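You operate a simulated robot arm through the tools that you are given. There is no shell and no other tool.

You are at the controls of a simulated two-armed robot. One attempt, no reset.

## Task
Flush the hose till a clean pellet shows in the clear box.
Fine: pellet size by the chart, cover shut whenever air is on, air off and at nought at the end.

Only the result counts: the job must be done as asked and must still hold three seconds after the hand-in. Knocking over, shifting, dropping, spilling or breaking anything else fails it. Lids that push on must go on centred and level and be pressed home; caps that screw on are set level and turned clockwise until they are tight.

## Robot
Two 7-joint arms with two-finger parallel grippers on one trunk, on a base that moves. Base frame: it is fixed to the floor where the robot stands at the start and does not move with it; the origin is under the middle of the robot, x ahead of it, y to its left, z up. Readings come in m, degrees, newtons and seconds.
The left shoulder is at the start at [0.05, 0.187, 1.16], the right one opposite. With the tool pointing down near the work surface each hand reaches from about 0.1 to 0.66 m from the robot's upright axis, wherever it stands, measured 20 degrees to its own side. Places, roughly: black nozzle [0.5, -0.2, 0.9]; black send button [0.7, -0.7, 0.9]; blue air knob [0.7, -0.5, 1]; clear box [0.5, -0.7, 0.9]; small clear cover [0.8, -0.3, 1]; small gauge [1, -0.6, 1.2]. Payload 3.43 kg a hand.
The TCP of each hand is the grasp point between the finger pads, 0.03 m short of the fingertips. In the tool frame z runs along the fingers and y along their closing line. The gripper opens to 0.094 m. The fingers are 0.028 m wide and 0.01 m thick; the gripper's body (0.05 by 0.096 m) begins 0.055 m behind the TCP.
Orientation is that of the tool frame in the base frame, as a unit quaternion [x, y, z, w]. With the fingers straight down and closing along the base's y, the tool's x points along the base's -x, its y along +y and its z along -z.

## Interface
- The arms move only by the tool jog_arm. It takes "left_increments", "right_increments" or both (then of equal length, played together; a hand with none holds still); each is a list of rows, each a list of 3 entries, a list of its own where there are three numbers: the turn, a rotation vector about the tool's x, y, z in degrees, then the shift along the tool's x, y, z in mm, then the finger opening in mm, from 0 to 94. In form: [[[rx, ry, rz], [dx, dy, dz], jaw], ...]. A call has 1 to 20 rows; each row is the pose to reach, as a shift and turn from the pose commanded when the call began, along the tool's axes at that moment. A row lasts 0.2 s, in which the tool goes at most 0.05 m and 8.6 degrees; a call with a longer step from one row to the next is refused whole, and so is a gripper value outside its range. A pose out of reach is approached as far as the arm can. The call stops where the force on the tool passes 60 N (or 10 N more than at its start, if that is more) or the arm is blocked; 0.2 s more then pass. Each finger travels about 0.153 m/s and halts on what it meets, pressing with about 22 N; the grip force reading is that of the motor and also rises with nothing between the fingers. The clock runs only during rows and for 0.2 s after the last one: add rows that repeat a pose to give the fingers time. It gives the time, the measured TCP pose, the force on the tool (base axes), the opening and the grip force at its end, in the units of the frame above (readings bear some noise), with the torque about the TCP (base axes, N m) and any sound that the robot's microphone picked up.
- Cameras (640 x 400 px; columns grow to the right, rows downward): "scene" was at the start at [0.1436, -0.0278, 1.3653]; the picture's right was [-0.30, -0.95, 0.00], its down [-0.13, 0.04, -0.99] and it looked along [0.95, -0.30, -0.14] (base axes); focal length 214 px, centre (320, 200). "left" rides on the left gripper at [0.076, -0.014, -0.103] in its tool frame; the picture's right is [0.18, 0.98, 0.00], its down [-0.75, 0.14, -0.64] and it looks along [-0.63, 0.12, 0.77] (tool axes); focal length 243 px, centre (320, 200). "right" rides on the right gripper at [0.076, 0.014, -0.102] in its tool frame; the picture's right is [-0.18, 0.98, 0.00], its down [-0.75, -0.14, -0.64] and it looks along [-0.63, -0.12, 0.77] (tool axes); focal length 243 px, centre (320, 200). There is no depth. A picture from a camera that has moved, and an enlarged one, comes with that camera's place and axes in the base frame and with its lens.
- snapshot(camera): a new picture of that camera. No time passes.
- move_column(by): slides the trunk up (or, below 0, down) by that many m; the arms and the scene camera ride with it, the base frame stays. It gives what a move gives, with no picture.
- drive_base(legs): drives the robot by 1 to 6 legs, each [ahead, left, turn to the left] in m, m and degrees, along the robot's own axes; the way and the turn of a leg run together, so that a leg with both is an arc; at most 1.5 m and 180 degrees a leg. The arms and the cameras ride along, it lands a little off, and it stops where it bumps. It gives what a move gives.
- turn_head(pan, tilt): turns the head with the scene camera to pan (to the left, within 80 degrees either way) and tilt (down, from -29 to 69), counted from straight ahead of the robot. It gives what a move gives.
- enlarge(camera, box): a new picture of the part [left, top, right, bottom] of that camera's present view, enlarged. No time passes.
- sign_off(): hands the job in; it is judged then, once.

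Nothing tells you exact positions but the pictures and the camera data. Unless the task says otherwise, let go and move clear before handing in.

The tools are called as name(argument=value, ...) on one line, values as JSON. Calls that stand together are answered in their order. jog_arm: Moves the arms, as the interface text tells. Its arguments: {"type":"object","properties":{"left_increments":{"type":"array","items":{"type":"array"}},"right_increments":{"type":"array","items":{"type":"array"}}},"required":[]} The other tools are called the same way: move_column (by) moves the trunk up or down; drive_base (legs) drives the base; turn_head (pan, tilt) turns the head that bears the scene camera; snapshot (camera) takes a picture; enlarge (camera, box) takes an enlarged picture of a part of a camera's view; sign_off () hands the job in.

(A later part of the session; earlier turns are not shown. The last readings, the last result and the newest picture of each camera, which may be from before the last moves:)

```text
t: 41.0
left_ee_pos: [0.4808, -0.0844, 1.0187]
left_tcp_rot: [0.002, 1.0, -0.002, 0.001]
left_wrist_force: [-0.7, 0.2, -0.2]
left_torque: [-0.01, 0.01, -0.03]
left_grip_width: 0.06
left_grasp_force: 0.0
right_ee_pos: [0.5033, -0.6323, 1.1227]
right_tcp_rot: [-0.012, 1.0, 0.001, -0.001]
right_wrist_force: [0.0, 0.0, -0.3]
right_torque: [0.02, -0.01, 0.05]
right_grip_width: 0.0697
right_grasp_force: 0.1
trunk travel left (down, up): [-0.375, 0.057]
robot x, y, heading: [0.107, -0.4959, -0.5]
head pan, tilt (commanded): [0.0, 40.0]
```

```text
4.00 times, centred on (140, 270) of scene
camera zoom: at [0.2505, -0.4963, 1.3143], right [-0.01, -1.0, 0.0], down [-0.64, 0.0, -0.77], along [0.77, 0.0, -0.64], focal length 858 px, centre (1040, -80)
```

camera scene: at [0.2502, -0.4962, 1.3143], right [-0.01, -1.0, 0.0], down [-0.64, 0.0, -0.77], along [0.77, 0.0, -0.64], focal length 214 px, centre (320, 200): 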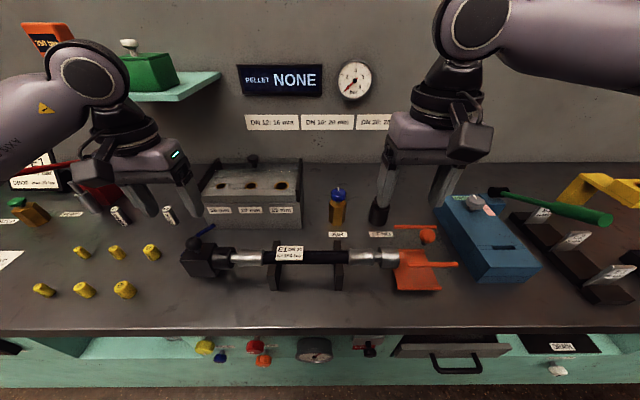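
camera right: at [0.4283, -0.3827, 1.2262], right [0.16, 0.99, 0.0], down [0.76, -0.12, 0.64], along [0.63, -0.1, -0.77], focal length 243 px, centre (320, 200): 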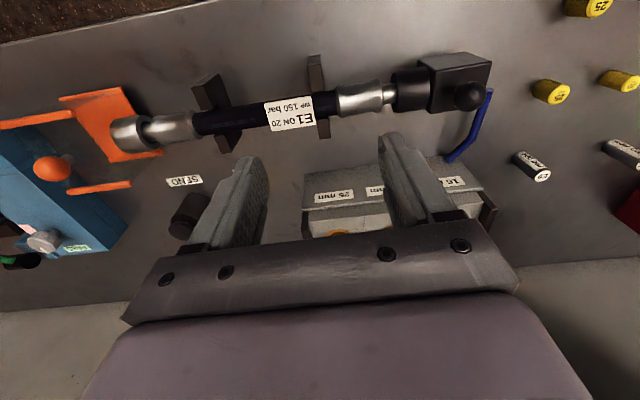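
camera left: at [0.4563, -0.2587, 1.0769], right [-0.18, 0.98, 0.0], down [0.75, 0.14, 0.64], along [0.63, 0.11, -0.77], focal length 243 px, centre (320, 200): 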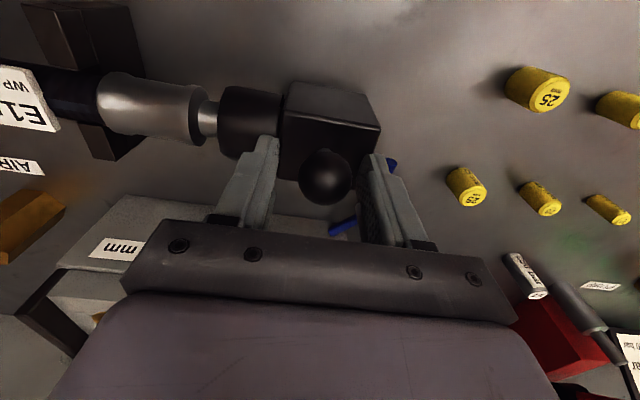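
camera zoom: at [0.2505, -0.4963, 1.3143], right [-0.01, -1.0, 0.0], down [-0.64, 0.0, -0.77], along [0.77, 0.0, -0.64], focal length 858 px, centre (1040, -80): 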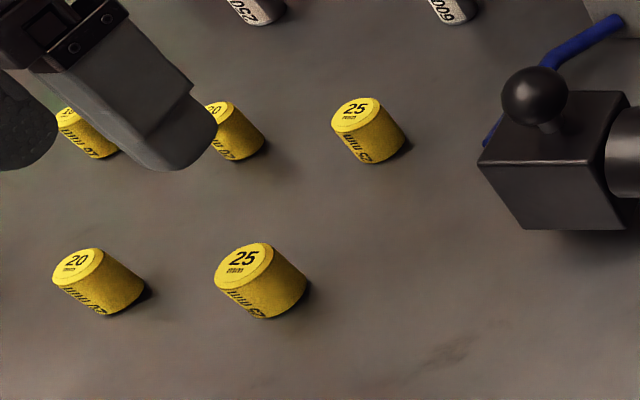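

The pellet is about 3 mm off the hand's centre; I correct, go down and grip its upper part so that its lower half can enter the bore.

jog_arm(left_increments=[[[0, 0, 0], [3, -3, 30], 60], [[0, 0, 0], [3, -3, 65], 60], [[0, 0, 0], [3, -3, 95], 60], [[0, 0, 0], [3, -3, 109], 60], [[0, 0, 0], [3, -3, 109], 60]])

snapshot(camera="left")

enlarge(camera="scene", box=[60, 220, 220, 320])

```text
t: 42.2
left_ee_pos: [0.4782, -0.0866, 0.9086]
left_tcp_rot: [0.002, 1.0, -0.001, 0.001]
left_wrist_force: [1.2, 0.9, 0.0]
left_torque: [0.0, 0.01, 0.01]
left_grip_width: 0.0601
left_grasp_force: 0.1
right_ee_pos: [0.5044, -0.633, 1.123]
right_tcp_rot: [-0.013, 1.0, 0.0, 0.001]
right_wrist_force: [-0.3, 0.1, 0.0]
right_torque: [-0.02, 0.0, 0.02]
right_grip_width: 0.0699
right_grasp_force: 0.1
trunk travel left (down, up): [-0.375, 0.057]
robot x, y, heading: [0.1126, -0.4971, -0.3]
head pan, tilt (commanded): [0.0, 40.0]
```

```text
taken
camera left: at [0.402, -0.1002, 1.0118], right [-0.18, 0.98, 0.0], down [0.75, 0.14, 0.64], along [0.63, 0.11, -0.77], focal length 243 px, centre (320, 200)
```

left: 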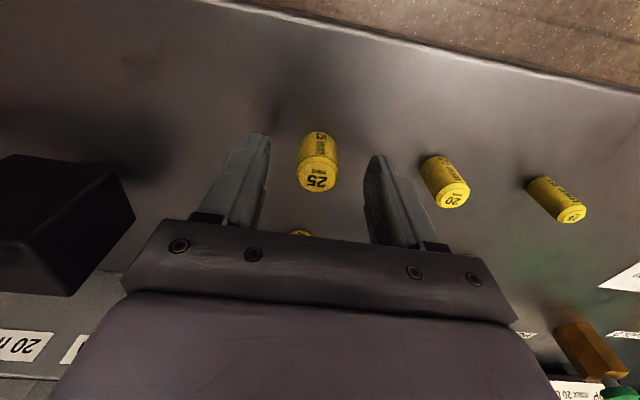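

```text
4.00 times, centred on (140, 270) of scene
camera zoom: at [0.2503, -0.4962, 1.3144], right [-0.01, -1.0, 0.0], down [-0.64, 0.0, -0.77], along [0.77, 0.0, -0.64], focal length 858 px, centre (1040, -80)
```

zoom: 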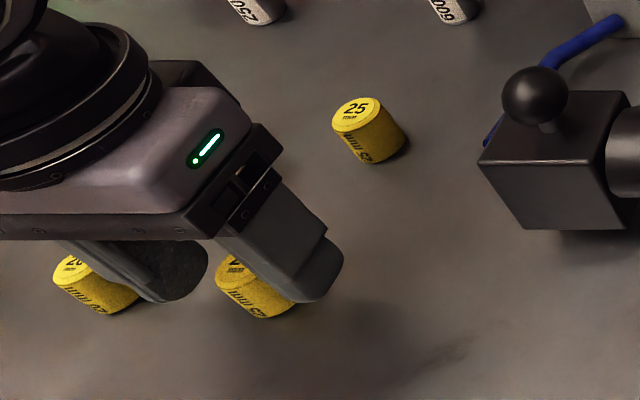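

The pellet stands centred between the fingers, its top about 24 mm above the fingertips. I close the jaws.

jog_arm(left_increments=[[[0, 0, 0], [0, 0, 0], 45], [[0, 0, 0], [0, 0, 0], 34], [[0, 0, 0], [0, 0, 0], 26], [[0, 0, 0], [0, 0, 0], 18], [[0, 0, 0], [0, 0, 0], 18]])

snapshot(camera="left")

```text
t: 43.4
left_ee_pos: [0.4784, -0.0867, 0.9084]
left_tcp_rot: [0.002, 1.0, -0.002, 0.001]
left_wrist_force: [1.3, -1.1, 1.5]
left_torque: [-0.02, -0.02, 0.0]
left_grip_width: 0.0199
left_grasp_force: 21.5
right_ee_pos: [0.5045, -0.6337, 1.1235]
right_tcp_rot: [-0.013, 1.0, 0.001, 0.0]
right_wrist_force: [0.8, 0.1, 0.0]
right_torque: [0.0, -0.01, 0.02]
right_grip_width: 0.0701
right_grasp_force: 0.0
trunk travel left (down, up): [-0.375, 0.057]
robot x, y, heading: [0.111, -0.4949, -0.4]
head pan, tilt (commanded): [0.0, 40.0]
```

```text
taken
camera left: at [0.402, -0.1003, 1.0122], right [-0.18, 0.98, 0.0], down [0.75, 0.14, 0.64], along [0.63, 0.11, -0.77], focal length 243 px, centre (320, 200)
```

left: 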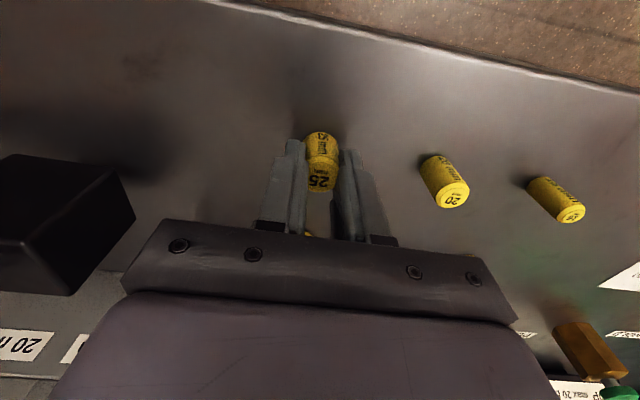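

The pellet is soft and held at 20 mm with 21 N. I lift it 90 mm and check.

jog_arm(left_increments=[[[0, 0, 0], [0, 0, -10], 18], [[0, 0, 0], [0, 0, -30], 18], [[0, 0, 0], [0, 0, -60], 18], [[0, 0, 0], [0, 0, -100], 18], [[0, 0, 0], [0, 0, -140], 18]])

snapshot(camera="left")

snapshot(camera="scene")

```text
t: 44.6
left_ee_pos: [0.4773, -0.0878, 1.0487]
left_tcp_rot: [0.001, 1.0, -0.001, 0.0]
left_wrist_force: [0.2, 0.3, -0.3]
left_torque: [-0.04, -0.02, -0.03]
left_grip_width: 0.0187
left_grasp_force: 22.0
right_ee_pos: [0.5035, -0.6341, 1.1246]
right_tcp_rot: [-0.012, 1.0, 0.001, 0.0]
right_wrist_force: [-0.5, -0.2, 0.0]
right_torque: [-0.02, 0.01, -0.03]
right_grip_width: 0.07
right_grasp_force: 0.0
trunk travel left (down, up): [-0.375, 0.057]
robot x, y, heading: [0.1099, -0.4955, -0.1]
head pan, tilt (commanded): [0.0, 40.0]
```

```text
taken
camera left: at [0.4011, -0.1012, 1.1515], right [-0.18, 0.98, 0.0], down [0.75, 0.14, 0.64], along [0.63, 0.11, -0.77], focal length 243 px, centre (320, 200)
```

left: 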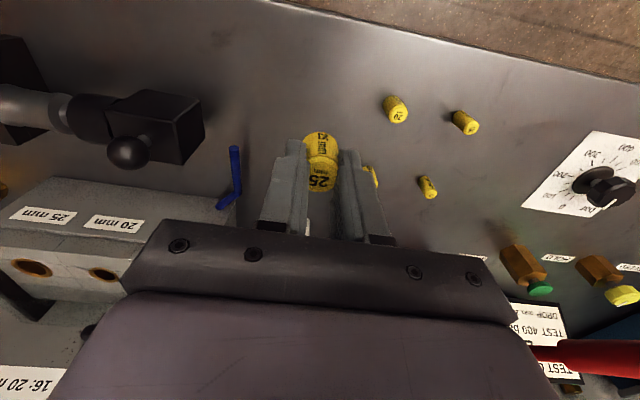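

```text
taken
camera scene: at [0.2504, -0.4964, 1.3143], right [-0.01, -1.0, 0.0], down [-0.64, 0.0, -0.77], along [0.77, 0.0, -0.64], focal length 214 px, centre (320, 200)
```

scene: 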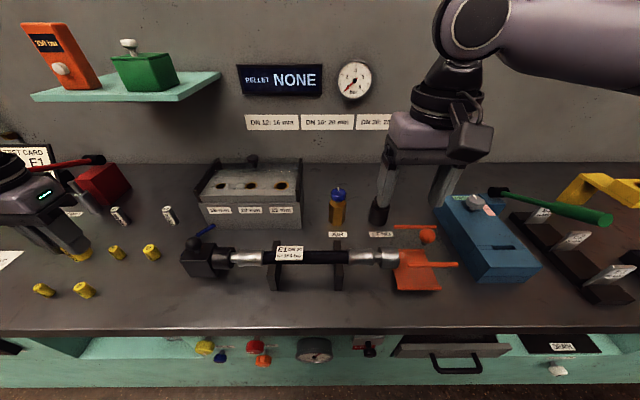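

The pellet is held and upright. I carry it to above the 25 mm bore at about (0.704, -0.397).

jog_arm(left_increments=[[[0, 0, 0], [-10, -10, -40], 18], [[0, 0, 0], [-34, -44, -50], 18], [[0, 0, 0], [-58, -78, -50], 18], [[0, 0, 0], [-83, -112, -50], 18], [[0, 0, 0], [-108, -146, -50], 18], [[0, 0, 0], [-133, -180, -50], 18], [[0, 0, 0], [-158, -214, -50], 18], [[0, 0, 0], [-182, -248, -50], 18], [[0, 0, 0], [-205, -280, -50], 18], [[0, 0, 0], [-227, -309, -50], 18], [[0, 0, 0], [-227, -309, -50], 18]])

snapshot(camera="left")

snapshot(camera="scene")

```text
t: 47.0
left_ee_pos: [0.7033, -0.396, 1.1009]
left_tcp_rot: [0.001, 1.0, -0.001, 0.001]
left_wrist_force: [-0.2, 0.7, -0.1]
left_torque: [-0.05, 0.03, 0.01]
left_grip_width: 0.0202
left_grasp_force: 2.2
right_ee_pos: [0.5025, -0.632, 1.1235]
right_tcp_rot: [-0.014, 1.0, 0.001, 0.0]
right_wrist_force: [0.0, 0.2, -0.7]
right_torque: [-0.02, -0.01, 0.03]
right_grip_width: 0.07
right_grasp_force: 0.0
trunk travel left (down, up): [-0.375, 0.057]
robot x, y, heading: [0.1112, -0.492, -0.3]
head pan, tilt (commanded): [0.0, 40.0]
```

```text
taken
camera left: at [0.6288, -0.4095, 1.2035], right [-0.18, 0.98, 0.0], down [0.75, 0.14, 0.64], along [0.63, 0.11, -0.77], focal length 243 px, centre (320, 200)
```

left: 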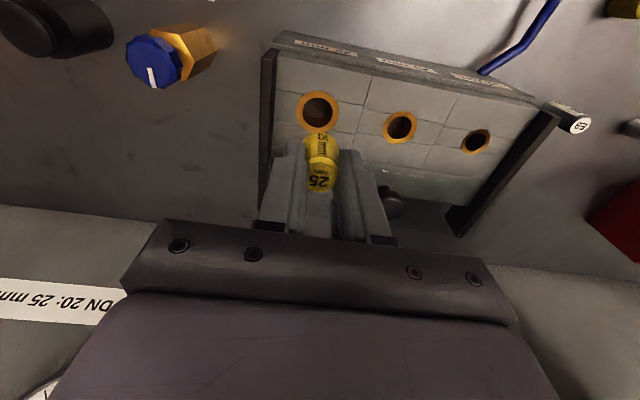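

```text
taken
camera scene: at [0.2503, -0.4955, 1.3144], right [-0.01, -1.0, 0.0], down [-0.64, 0.0, -0.77], along [0.77, 0.0, -0.64], focal length 214 px, centre (320, 200)
```

scene: 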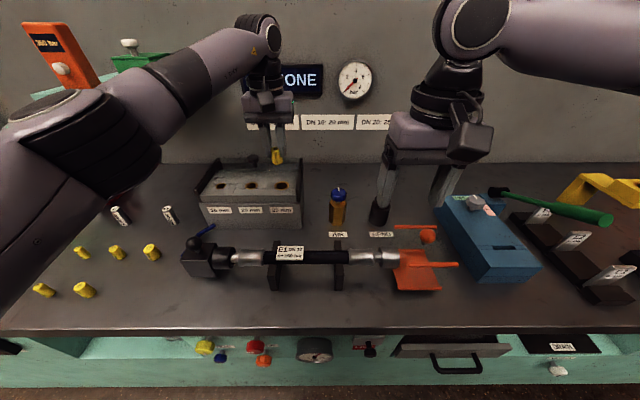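

The pellet hangs right above the bore; measured offset is only about 1.5 mm. I correct and lower it until it is just above the rim, then look.

jog_arm(left_increments=[[[0, 0, 0], [-1, -1, 20], 15], [[0, 0, 0], [-1.5, -1.5, 40], 15], [[0, 0, 0], [-1.5, -1.5, 60], 15], [[0, 0, 0], [-1.5, -1.5, 62], 15]])

snapshot(camera="left")

enlarge(camera="scene", box=[190, 110, 330, 240])

```text
t: 48.0
left_ee_pos: [0.706, -0.398, 1.0387]
left_tcp_rot: [0.001, 1.0, -0.002, 0.001]
left_wrist_force: [-0.6, 0.2, 0.4]
left_torque: [0.0, -0.02, 0.01]
left_grip_width: 0.0182
left_grasp_force: 22.2
right_ee_pos: [0.5035, -0.6326, 1.1235]
right_tcp_rot: [-0.013, 1.0, 0.0, 0.0]
right_wrist_force: [0.8, -0.2, 0.3]
right_torque: [-0.03, 0.01, -0.03]
right_grip_width: 0.0702
right_grasp_force: 0.1
trunk travel left (down, up): [-0.375, 0.057]
robot x, y, heading: [0.1117, -0.4944, -0.3]
head pan, tilt (commanded): [0.0, 40.0]
```

```text
taken
camera left: at [0.6299, -0.4116, 1.1416], right [-0.18, 0.98, 0.0], down [0.75, 0.14, 0.64], along [0.63, 0.11, -0.77], focal length 243 px, centre (320, 200)
```

left: 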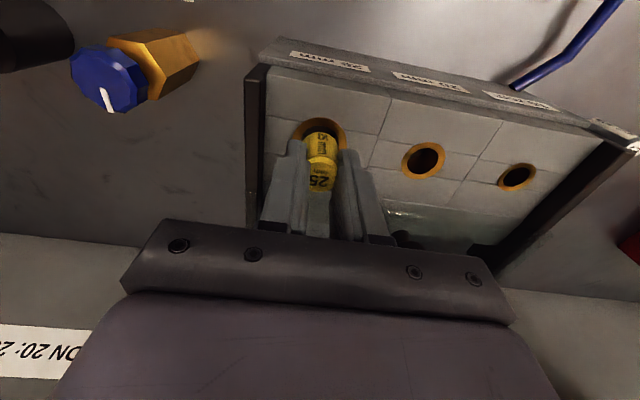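

```text
3.08 times, centred on (260, 175) of scene
camera zoom: at [0.2503, -0.4962, 1.3144], right [-0.01, -1.0, 0.0], down [-0.64, 0.0, -0.77], along [0.77, 0.0, -0.64], focal length 660 px, centre (505, 277)
```

zoom: 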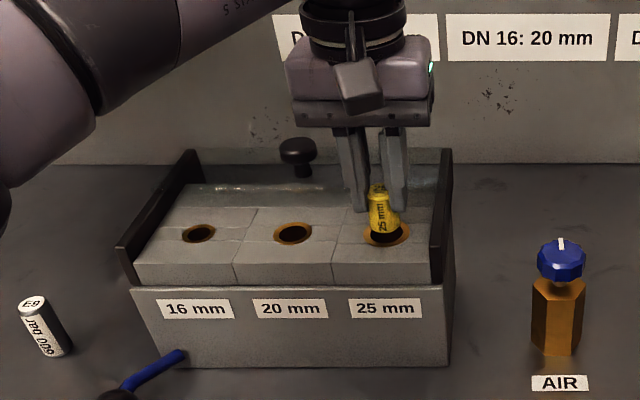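

The pellet is about 2.5 mm too far left; I shift it and lower it so that its end enters the bore.

jog_arm(left_increments=[[[0, 0, 0], [-1, -2.5, 0], 15], [[0, 0, 0], [-1, -2.5, 6], 15], [[0, 0, 0], [-1, -2.5, 12], 15], [[0, 0, 0], [-1, -2.5, 16], 15]])

enlarge(camera="left", box=[240, 60, 400, 200])

enlarge(camera="scene", box=[230, 130, 310, 210])

```text
t: 49.0
left_ee_pos: [0.7052, -0.4013, 1.0275]
left_tcp_rot: [0.001, 1.0, -0.002, 0.005]
left_wrist_force: [2.0, 4.2, 28.5]
left_torque: [-0.16, -0.21, 0.04]
left_grip_width: 0.0194
left_grasp_force: 22.1
right_ee_pos: [0.5015, -0.6325, 1.1252]
right_tcp_rot: [-0.012, 1.0, 0.001, 0.001]
right_wrist_force: [-0.1, -0.1, -0.3]
right_torque: [-0.01, 0.01, -0.01]
right_grip_width: 0.07
right_grasp_force: 0.0
trunk travel left (down, up): [-0.375, 0.057]
robot x, y, heading: [0.1128, -0.495, -0.4]
head pan, tilt (commanded): [0.0, 40.0]
```

```text
2.86 times, centred on (320, 130) of left
camera zoom: at [0.629, -0.4139, 1.13], right [-0.18, 0.98, -0.01], down [0.75, 0.14, 0.65], along [0.64, 0.11, -0.76], focal length 693 px, centre (320, 400)
```

zoom: 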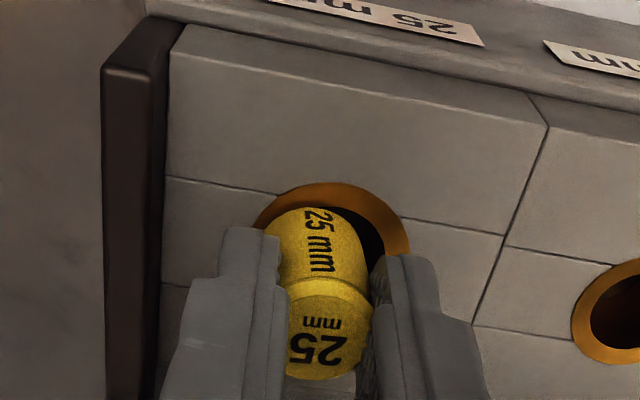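

```text
5.00 times, centred on (270, 170) of scene
camera zoom: at [0.2477, -0.4959, 1.3153], right [-0.01, -1.0, 0.0], down [-0.64, 0.0, -0.77], along [0.77, 0.0, -0.64], focal length 1072 px, centre (570, 350)
```

zoom: 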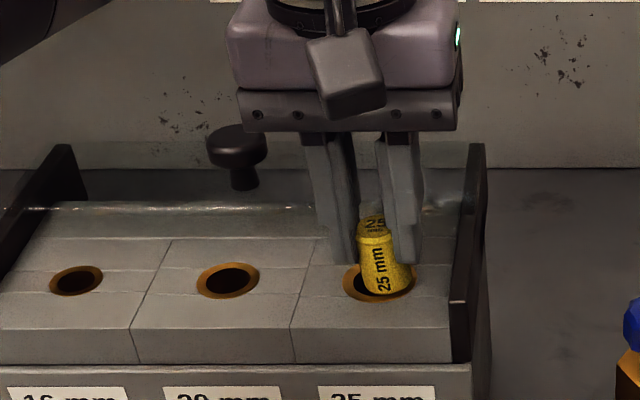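

The pellet caught the rim: I shifted too far to the right. I raise it, move back 3 mm left and 1 mm ahead, and look closely.

jog_arm(left_increments=[[[0, 0, 0], [0, 0, -8], 15], [[0, 0, 0], [0, 3, -12], 15], [[0, 0, 0], [-1, 3, -12], 15], [[0, 0, 0], [-1, 3, -12], 15]])

enlarge(camera="left", box=[240, 60, 400, 200])

enlarge(camera="scene", box=[230, 130, 310, 210])

```text
t: 50.0
left_ee_pos: [0.7075, -0.4, 1.0333]
left_tcp_rot: [0.003, 1.0, -0.001, 0.0]
left_wrist_force: [0.2, -0.5, 0.4]
left_torque: [-0.01, -0.03, 0.01]
left_grip_width: 0.0183
left_grasp_force: 22.5
right_ee_pos: [0.5032, -0.6335, 1.1224]
right_tcp_rot: [-0.013, 1.0, 0.0, 0.0]
right_wrist_force: [-0.4, 0.7, 0.0]
right_torque: [-0.01, 0.02, -0.01]
right_grip_width: 0.0701
right_grasp_force: 0.1
trunk travel left (down, up): [-0.375, 0.057]
robot x, y, heading: [0.1095, -0.4921, -0.4]
head pan, tilt (commanded): [0.0, 40.0]
```

```text
2.86 times, centred on (320, 130) of left
camera zoom: at [0.6313, -0.4127, 1.1374], right [-0.18, 0.98, 0.0], down [0.75, 0.14, 0.64], along [0.63, 0.11, -0.77], focal length 693 px, centre (320, 400)
```

zoom: 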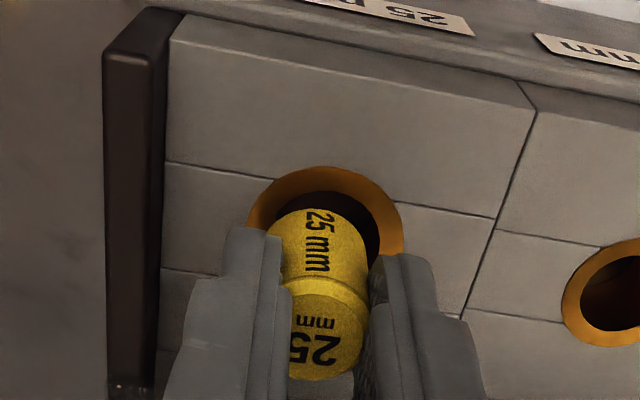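

```text
5.00 times, centred on (270, 170) of scene
camera zoom: at [0.2502, -0.4961, 1.3143], right [-0.01, -1.0, 0.0], down [-0.64, 0.0, -0.77], along [0.77, 0.0, -0.64], focal length 1072 px, centre (570, 350)
```

zoom: 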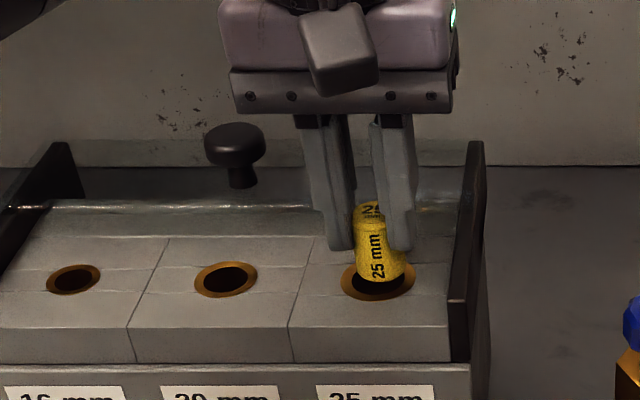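

The pellet needs about 1.7 mm left and 1 mm back. I correct and lower it in small steps, watching the force.

jog_arm(left_increments=[[[0, 0, 0], [1, 1.7, 0], 15], [[0, 0, 0], [1, 1.7, 3], 15], [[0, 0, 0], [1, 1.7, 6], 15], [[0, 0, 0], [1, 1.7, 8], 15]])

enlarge(camera="left", box=[240, 60, 400, 200])

enlarge(camera="scene", box=[230, 130, 310, 210])

```text
t: 51.0
left_ee_pos: [0.7062, -0.3968, 1.0264]
left_tcp_rot: [0.002, 1.0, -0.002, 0.001]
left_wrist_force: [-0.5, -1.2, 0.7]
left_torque: [-0.02, -0.01, 0.02]
left_grip_width: 0.0183
left_grasp_force: 21.9
right_ee_pos: [0.5032, -0.6332, 1.1238]
right_tcp_rot: [-0.012, 1.0, 0.001, 0.0]
right_wrist_force: [-0.1, 0.2, 0.0]
right_torque: [0.02, 0.01, 0.01]
right_grip_width: 0.0702
right_grasp_force: 0.1
trunk travel left (down, up): [-0.375, 0.057]
robot x, y, heading: [0.1086, -0.4948, -0.4]
head pan, tilt (commanded): [0.0, 40.0]
```

```text
2.86 times, centred on (320, 130) of left
camera zoom: at [0.6306, -0.4094, 1.1298], right [-0.18, 0.98, 0.0], down [0.75, 0.14, 0.64], along [0.63, 0.11, -0.77], focal length 693 px, centre (320, 400)
```

zoom: 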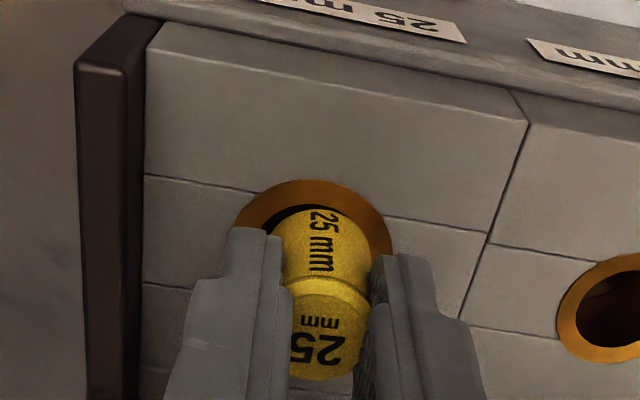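

```text
5.00 times, centred on (270, 170) of scene
camera zoom: at [0.2503, -0.4963, 1.3144], right [-0.01, -1.0, 0.0], down [-0.64, 0.0, -0.77], along [0.77, 0.0, -0.64], focal length 1072 px, centre (570, 350)
```

zoom: 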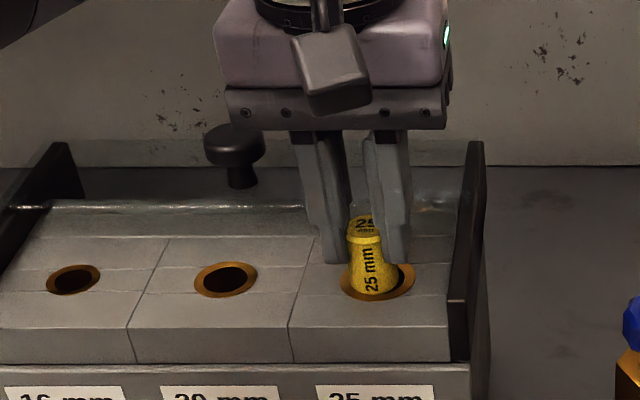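

I zoom in more to judge the offset before going lower.

enlarge(camera="scene", box=[255, 165, 315, 200])

enlarge(camera="left", box=[280, 95, 360, 150])

```text
10.67 times, centred on (285, 182) of scene
camera zoom: at [0.2503, -0.4963, 1.3144], right [-0.01, -1.0, 0.0], down [-0.64, 0.0, -0.77], along [0.77, 0.0, -0.64], focal length 2288 px, centre (693, 387)
```

zoom: 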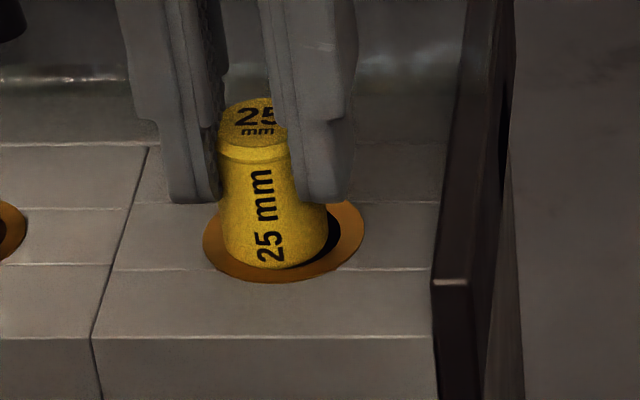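

```text
7.27 times, centred on (320, 122) of left
camera zoom: at [0.6306, -0.4094, 1.1298], right [-0.18, 0.98, 0.0], down [0.75, 0.14, 0.64], along [0.63, 0.11, -0.77], focal length 1764 px, centre (320, 764)
```

zoom: 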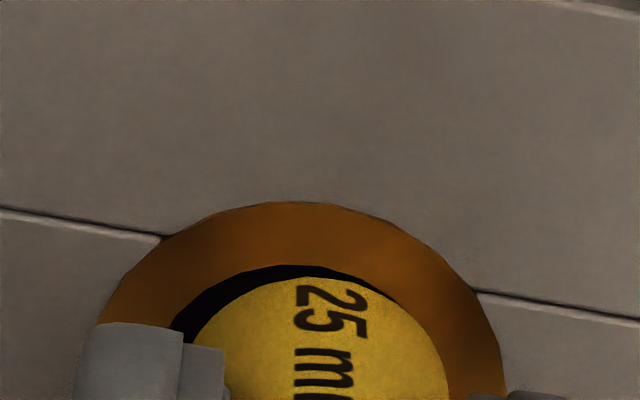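

The pellet is still about 2 mm too far left and nearly at the rim plane. I shift 2 mm right and 0.7 mm ahead, then lower gently.

jog_arm(left_increments=[[[0, 0, 0], [0, -1, 0], 15], [[0, 0, 0], [-0.7, -2, 0], 15], [[0, 0, 0], [-0.7, -2, 2], 15], [[0, 0, 0], [-0.7, -2, 4], 15]])

enlarge(camera="scene", box=[255, 165, 315, 200])

enlarge(camera="left", box=[280, 95, 360, 150])

```text
t: 52.0
left_ee_pos: [0.706, -0.3993, 1.0221]
left_tcp_rot: [0.001, 1.0, -0.002, 0.001]
left_wrist_force: [-0.2, 0.3, 0.1]
left_torque: [-0.02, -0.02, -0.01]
left_grip_width: 0.0183
left_grasp_force: 21.9
right_ee_pos: [0.5034, -0.633, 1.1236]
right_tcp_rot: [-0.012, 1.0, 0.0, 0.0]
right_wrist_force: [0.9, -0.3, -0.5]
right_torque: [-0.01, 0.01, -0.01]
right_grip_width: 0.0699
right_grasp_force: 0.0
trunk travel left (down, up): [-0.375, 0.057]
robot x, y, heading: [0.113, -0.4913, -0.1]
head pan, tilt (commanded): [0.0, 40.0]
```

```text
10.67 times, centred on (285, 182) of scene
camera zoom: at [0.2504, -0.4962, 1.3144], right [-0.01, -1.0, 0.0], down [-0.64, 0.0, -0.77], along [0.77, 0.0, -0.64], focal length 2288 px, centre (693, 387)
```

zoom: 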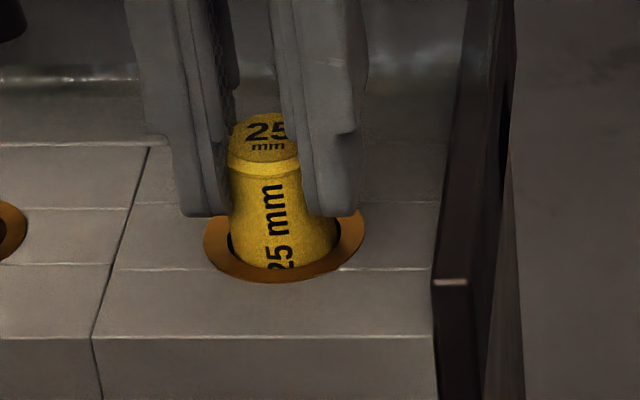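

```text
7.27 times, centred on (320, 122) of left
camera zoom: at [0.6308, -0.4112, 1.1256], right [-0.18, 0.98, 0.0], down [0.75, 0.14, 0.64], along [0.63, 0.11, -0.77], focal length 1764 px, centre (320, 764)
```

zoom: 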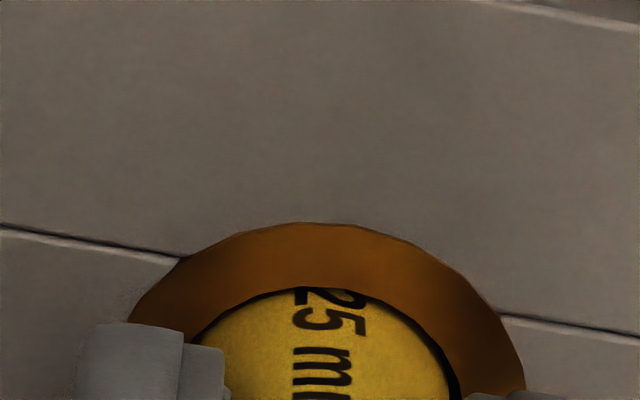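

The pellet's end is now in the bore with no force. I lower 4 mm more and then open the jaws a little to let it go.

jog_arm(left_increments=[[[0, 0, 0], [0, 0, 2], 15], [[0, 0, 0], [0, 0, 4], 15], [[0, 0, 0], [0, 0, 4], 15]])

enlarge(camera="scene", box=[255, 165, 315, 200])

```text
t: 52.8
left_ee_pos: [0.7064, -0.3984, 1.019]
left_tcp_rot: [0.002, 1.0, -0.002, 0.001]
left_wrist_force: [0.0, -0.3, -0.5]
left_torque: [-0.01, -0.01, -0.03]
left_grip_width: 0.0181
left_grasp_force: 22.3
right_ee_pos: [0.5031, -0.6346, 1.1238]
right_tcp_rot: [-0.012, 1.0, 0.0, -0.001]
right_wrist_force: [-0.2, 0.9, 0.2]
right_torque: [-0.01, 0.02, 0.0]
right_grip_width: 0.07
right_grasp_force: 0.1
trunk travel left (down, up): [-0.375, 0.057]
robot x, y, heading: [0.108, -0.4944, -0.4]
head pan, tilt (commanded): [0.0, 40.0]
```

```text
10.67 times, centred on (285, 182) of scene
camera zoom: at [0.2503, -0.4961, 1.3144], right [-0.01, -1.0, 0.0], down [-0.64, 0.0, -0.77], along [0.77, 0.0, -0.64], focal length 2288 px, centre (693, 387)
```

zoom: 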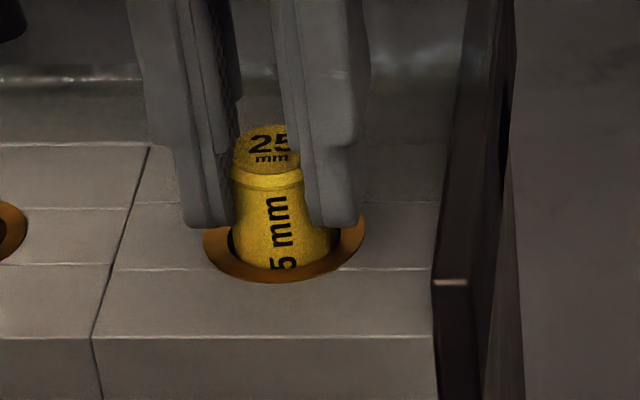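

It slides in freely. I release by opening to 36 mm, which keeps clear of the rail.

jog_arm(left_increments=[[[0, 0, 0], [0, 0, 0], 24], [[0, 0, 0], [0, 0, 0], 30], [[0, 0, 0], [0, 0, 0], 36], [[0, 0, 0], [0, 0, 0], 36]])

enlarge(camera="scene", box=[230, 50, 390, 210])

snapshot(camera="left")

```text
t: 53.8
left_ee_pos: [0.7068, -0.3979, 1.0191]
left_tcp_rot: [0.002, 1.0, -0.002, 0.001]
left_wrist_force: [-0.4, 0.3, 0.7]
left_torque: [0.01, -0.02, -0.03]
left_grip_width: 0.0362
left_grasp_force: 0.0
right_ee_pos: [0.5033, -0.6339, 1.123]
right_tcp_rot: [-0.012, 1.0, 0.001, 0.0]
right_wrist_force: [-0.5, 0.4, 0.3]
right_torque: [-0.01, -0.03, 0.01]
right_grip_width: 0.0702
right_grasp_force: 0.0
trunk travel left (down, up): [-0.375, 0.057]
robot x, y, heading: [0.1072, -0.4952, -0.3]
head pan, tilt (commanded): [0.0, 40.0]
```

```text
2.50 times, centred on (310, 130) of scene
camera zoom: at [0.2503, -0.4961, 1.3144], right [-0.01, -1.0, 0.0], down [-0.64, 0.0, -0.77], along [0.77, 0.0, -0.64], focal length 536 px, centre (345, 375)
```

zoom: 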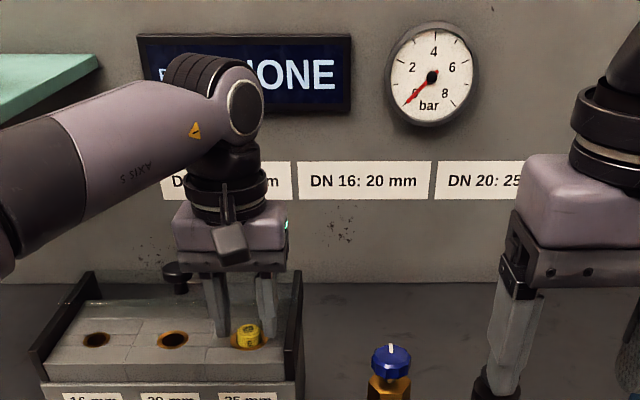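

```text
taken
camera left: at [0.6312, -0.4116, 1.1222], right [-0.18, 0.98, 0.0], down [0.75, 0.14, 0.64], along [0.63, 0.11, -0.77], focal length 243 px, centre (320, 200)
```

left: 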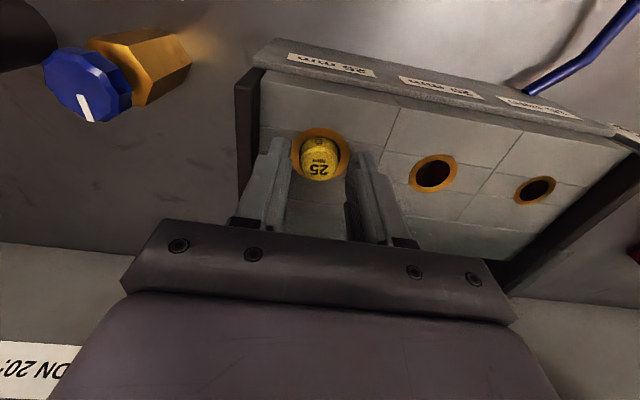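

The pellet is let go and stands in the bore. I raise the hand straight up and look at how deep it sits.

jog_arm(left_increments=[[[0, 0, 0], [0, 0, -20], 36], [[0, 0, 0], [0, 0, -50], 36], [[0, 0, 0], [0, 0, -90], 36], [[0, 0, 0], [0, 0, -130], 36]])

enlarge(camera="scene", box=[190, 130, 310, 210])

enlarge(camera="left", box=[240, 50, 480, 200])

```text
t: 54.8
left_ee_pos: [0.6985, -0.3952, 1.1492]
left_tcp_rot: [0.003, 1.0, -0.001, 0.001]
left_wrist_force: [0.5, 0.6, 0.1]
left_torque: [-0.03, 0.01, 0.0]
left_grip_width: 0.0357
left_grasp_force: 0.1
left hand out of reach, approached as far as the arm can: row 4
right_ee_pos: [0.5037, -0.6322, 1.1245]
right_tcp_rot: [-0.013, 1.0, 0.0, 0.0]
right_wrist_force: [0.0, 0.4, 0.2]
right_torque: [0.0, 0.0, 0.04]
right_grip_width: 0.07
right_grasp_force: 0.1
trunk travel left (down, up): [-0.375, 0.057]
robot x, y, heading: [0.1101, -0.4936, -0.4]
head pan, tilt (commanded): [0.0, 40.0]
```

```text
5.00 times, centred on (250, 170) of scene
camera zoom: at [0.25, -0.4949, 1.3144], right [-0.01, -1.0, 0.0], down [-0.64, 0.0, -0.77], along [0.77, 0.0, -0.64], focal length 1072 px, centre (670, 350)
```

zoom: 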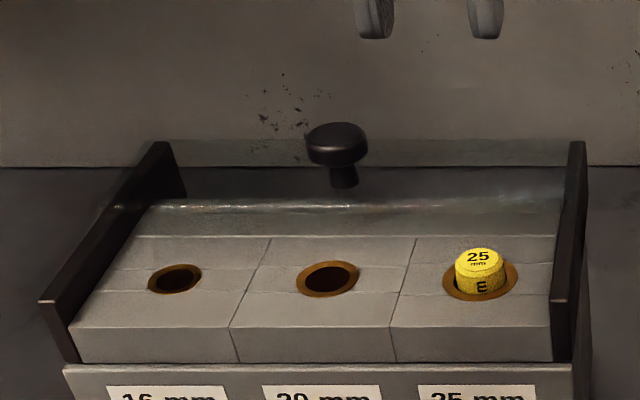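

```text
2.67 times, centred on (360, 125) of left
camera zoom: at [0.6227, -0.4083, 1.2527], right [-0.18, 0.98, 0.0], down [0.75, 0.14, 0.64], along [0.63, 0.11, -0.77], focal length 647 px, centre (213, 400)
```

zoom: 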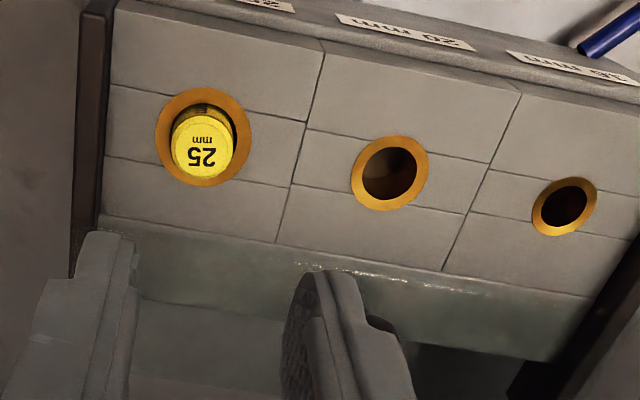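

The pellet has dropped most of the way but still stands about 10 mm proud, so it must be pushed home. I close the fingers and lower them to just above it.

jog_arm(left_increments=[[[0, 0, 0], [0, 0, 30], 10], [[0, 0, 0], [0, 0, 65], 0], [[0, 0, 0], [0, 0, 100], 0], [[0, 0, 0], [0, 0, 117], 0], [[0, 0, 0], [0, 0, 117], 0]])

enlarge(camera="scene", box=[230, 130, 310, 210])

enlarge(camera="left", box=[240, 60, 400, 200])

```text
t: 56.0
left_ee_pos: [0.696, -0.3962, 1.0311]
left_tcp_rot: [0.002, 1.0, -0.002, 0.0]
left_wrist_force: [0.3, 0.5, 0.2]
left_torque: [-0.01, 0.02, 0.03]
left_grip_width: 0.0
left_grasp_force: 22.4
right_ee_pos: [0.5029, -0.6334, 1.1227]
right_tcp_rot: [-0.013, 1.0, 0.001, -0.001]
right_wrist_force: [0.0, 0.9, 0.9]
right_torque: [-0.01, 0.0, 0.0]
right_grip_width: 0.0698
right_grasp_force: 0.0
trunk travel left (down, up): [-0.375, 0.057]
robot x, y, heading: [0.1092, -0.5003, -0.1]
head pan, tilt (commanded): [0.0, 40.0]
```

```text
5.00 times, centred on (270, 170) of scene
camera zoom: at [0.2503, -0.4962, 1.3144], right [-0.01, -1.0, 0.0], down [-0.64, 0.0, -0.77], along [0.77, 0.0, -0.64], focal length 1072 px, centre (570, 350)
```

zoom: 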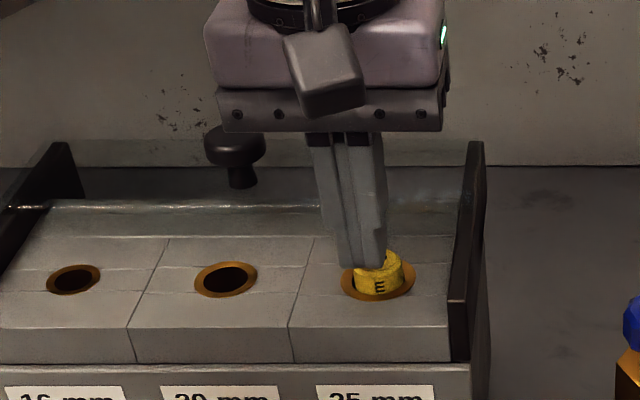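

```text
2.86 times, centred on (320, 130) of left
camera zoom: at [0.62, -0.4091, 1.1346], right [-0.18, 0.98, 0.0], down [0.75, 0.14, 0.64], along [0.63, 0.11, -0.77], focal length 693 px, centre (320, 400)
```

zoom: 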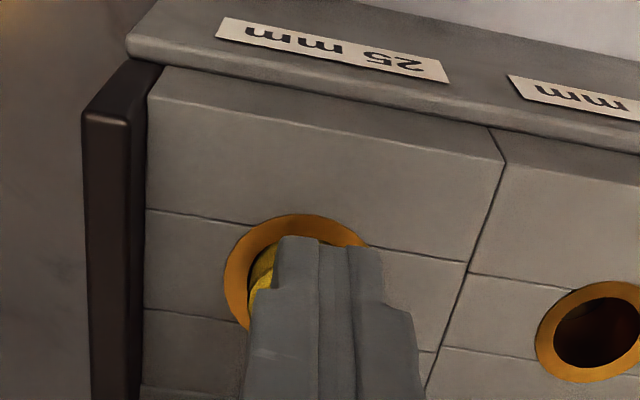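

The fingers are 12 mm short of the pellet in x. I move ahead over it and press down in small steps.

jog_arm(left_increments=[[[0, 0, 0], [-6, -1, -3], 0], [[0, 0, 0], [-12, -2, -3], 0], [[0, 0, 0], [-12, -2, 0], 0], [[0, 0, 0], [-12, -2, 4], 0], [[0, 0, 0], [-12, -2, 8], 0]])

enlarge(camera="scene", box=[230, 130, 310, 210])

enlarge(camera="left", box=[240, 60, 400, 200])

```text
t: 57.2
left_ee_pos: [0.7093, -0.3986, 1.0235]
left_tcp_rot: [0.002, 1.0, -0.002, 0.002]
left_wrist_force: [-1.0, -0.3, 0.4]
left_torque: [0.01, 0.0, -0.02]
left_grip_width: 0.0
left_grasp_force: 21.9
right_ee_pos: [0.5037, -0.6339, 1.1235]
right_tcp_rot: [-0.012, 1.0, 0.0, -0.001]
right_wrist_force: [0.5, 0.0, 0.1]
right_torque: [0.02, 0.03, 0.03]
right_grip_width: 0.0703
right_grasp_force: 0.1
trunk travel left (down, up): [-0.375, 0.057]
robot x, y, heading: [0.1133, -0.4938, -0.2]
head pan, tilt (commanded): [0.0, 40.0]
```

```text
5.00 times, centred on (270, 170) of scene
camera zoom: at [0.2504, -0.4962, 1.3144], right [-0.01, -1.0, 0.0], down [-0.64, 0.0, -0.77], along [0.77, 0.0, -0.64], focal length 1072 px, centre (570, 350)
```

zoom: 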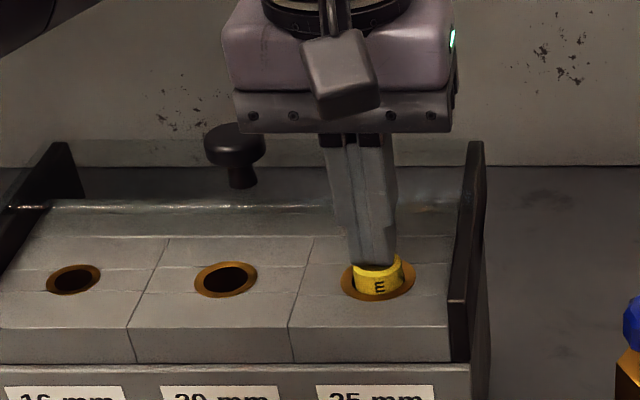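

```text
2.86 times, centred on (320, 130) of left
camera zoom: at [0.6339, -0.4114, 1.1265], right [-0.18, 0.98, 0.0], down [0.75, 0.14, 0.64], along [0.63, 0.11, -0.77], focal length 693 px, centre (320, 400)
```

zoom: 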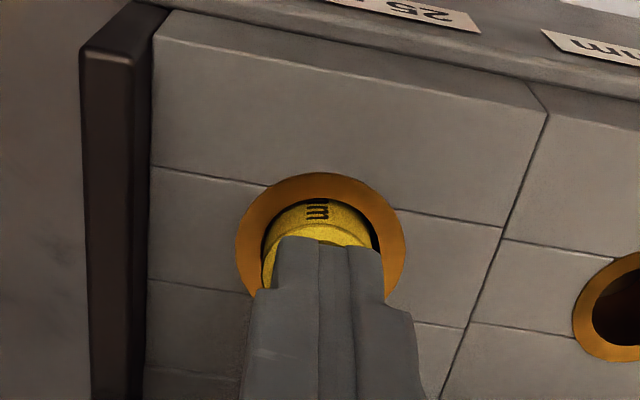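

The fingertips are centred just above the pellet. I press down in 2 mm steps.

jog_arm(left_increments=[[[0, 0, 0], [0, 0, 1.5], 0], [[0, 0, 0], [0, 0, 3], 0]])

jog_arm(left_increments=[[[0, 0, 0], [0, 0, 1.5], 0], [[0, 0, 0], [0, 0, 3], 0]])

enlarge(camera="scene", box=[230, 130, 310, 210])

```text
t: 57.8
left_ee_pos: [0.7086, -0.3973, 1.0218]
left_tcp_rot: [0.003, 1.0, -0.002, 0.001]
left_wrist_force: [1.7, 0.3, 4.6]
left_torque: [-0.01, -0.04, -0.02]
left_grip_width: 0.0
left_grasp_force: 21.7
right_ee_pos: [0.5034, -0.6335, 1.1244]
right_tcp_rot: [-0.013, 1.0, 0.001, 0.001]
right_wrist_force: [-0.4, 0.4, 0.1]
right_torque: [-0.02, 0.06, -0.01]
right_grip_width: 0.0703
right_grasp_force: 0.1
trunk travel left (down, up): [-0.375, 0.057]
robot x, y, heading: [0.1116, -0.496, -0.3]
head pan, tilt (commanded): [0.0, 40.0]
```

```text
t: 58.4
left_ee_pos: [0.7081, -0.3975, 1.0206]
left_tcp_rot: [0.001, 1.0, -0.002, 0.004]
left_wrist_force: [2.8, -0.5, 22.7]
left_torque: [-0.03, -0.14, -0.02]
left_grip_width: 0.0001
left_grasp_force: 22.1
right_ee_pos: [0.5017, -0.6346, 1.1253]
right_tcp_rot: [-0.013, 1.0, 0.001, 0.001]
right_wrist_force: [0.3, -0.3, 0.8]
right_torque: [0.01, 0.02, 0.0]
right_grip_width: 0.0704
right_grasp_force: 0.1
trunk travel left (down, up): [-0.375, 0.057]
robot x, y, heading: [0.1079, -0.4943, -0.3]
head pan, tilt (commanded): [0.0, 40.0]
```

```text
5.00 times, centred on (270, 170) of scene
camera zoom: at [0.2484, -0.4966, 1.315], right [-0.01, -1.0, 0.0], down [-0.64, 0.0, -0.77], along [0.77, 0.0, -0.64], focal length 1072 px, centre (570, 350)
```

zoom: 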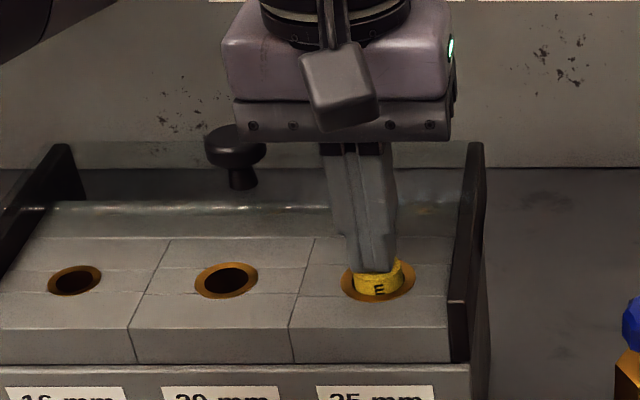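

The pellet resists at 23 N. I press a little more to see whether it slides in or has a floor under it.

jog_arm(left_increments=[[[0, 0, 0], [0, 0, 1], 0], [[0, 0, 0], [0, 0, 2], 0], [[0, 0, 0], [0, 0, 3], 0], [[0, 0, 0], [0, 0, 3], 0]])

enlarge(camera="scene", box=[255, 165, 315, 200])

```text
t: 59.4
left_ee_pos: [0.7086, -0.3983, 1.0209]
left_tcp_rot: [0.002, 1.0, -0.002, 0.005]
left_wrist_force: [0.8, -2.8, 34.0]
left_torque: [-0.06, -0.08, -0.01]
left_grip_width: 0.0
left_grasp_force: 22.4
right_ee_pos: [0.5011, -0.6343, 1.1256]
right_tcp_rot: [-0.013, 1.0, 0.002, 0.002]
right_wrist_force: [-0.7, -0.9, -0.6]
right_torque: [0.01, 0.02, 0.0]
right_grip_width: 0.0699
right_grasp_force: 0.1
trunk travel left (down, up): [-0.375, 0.057]
robot x, y, heading: [0.1135, -0.4962, -0.3]
head pan, tilt (commanded): [0.0, 40.0]
```

```text
10.67 times, centred on (285, 182) of scene
camera zoom: at [0.247, -0.4969, 1.315], right [-0.01, -1.0, 0.0], down [-0.64, 0.0, -0.77], along [0.77, 0.0, -0.64], focal length 2288 px, centre (693, 387)
```

zoom: 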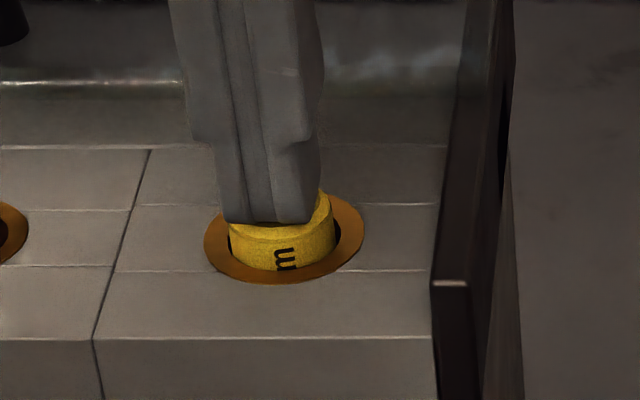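

At 34 N it does not go further, so the pellet stands on the bore floor, proud by about 9 mm, and the clear pane, which rides on the rail tops at about z 1.0, should pass over it. I lift off and check the display and pane height.

jog_arm(left_increments=[[[0, 0, 0], [0, 0, -10], 0], [[0, 0, 0], [0, 0, -40], 10], [[0, 0, 0], [10, 0, -80], 20], [[0, 0, 0], [30, 20, -100], 30], [[0, 0, 0], [70, 50, -110], 40], [[0, 0, 0], [110, 75, -110], 40], [[0, 0, 0], [150, 90, -110], 40]])

snapshot(camera="scene")

enlarge(camera="scene", box=[190, 130, 310, 210])

snapshot(camera="left")

```text
refused: row 5 steps farther than a row can; nothing moved
```

```text
taken
camera scene: at [0.247, -0.4969, 1.315], right [-0.01, -1.0, 0.0], down [-0.64, 0.0, -0.77], along [0.77, 0.0, -0.64], focal length 214 px, centre (320, 200)
```

scene: 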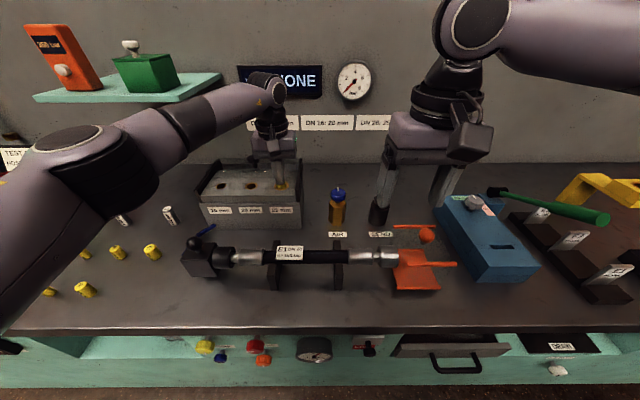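

```text
5.00 times, centred on (250, 170) of scene
camera zoom: at [0.247, -0.4969, 1.315], right [-0.01, -1.0, 0.0], down [-0.64, 0.0, -0.77], along [0.77, 0.0, -0.64], focal length 1072 px, centre (670, 350)
```

zoom: 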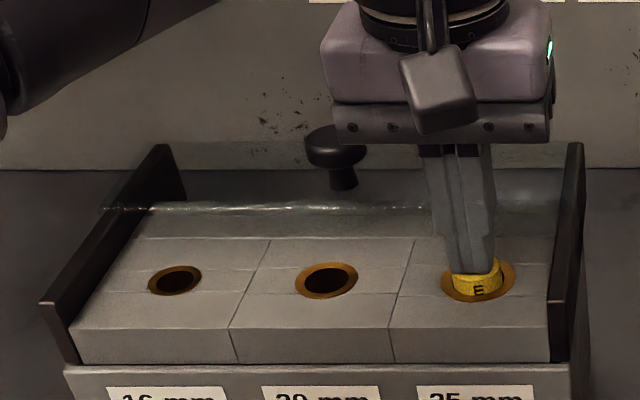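

```text
taken
camera left: at [0.6306, -0.4105, 1.1227], right [-0.18, 0.98, -0.01], down [0.75, 0.14, 0.65], along [0.64, 0.11, -0.76], focal length 243 px, centre (320, 200)
```

left: 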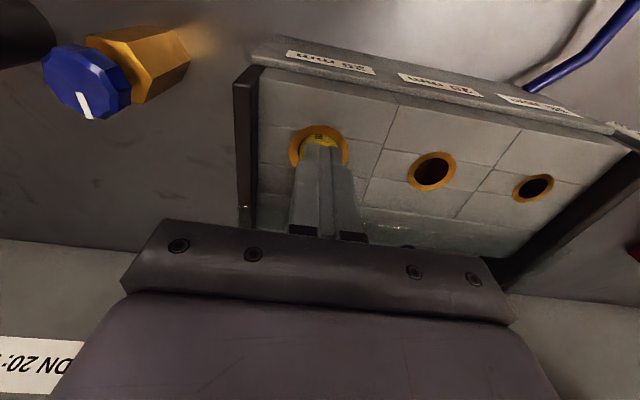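

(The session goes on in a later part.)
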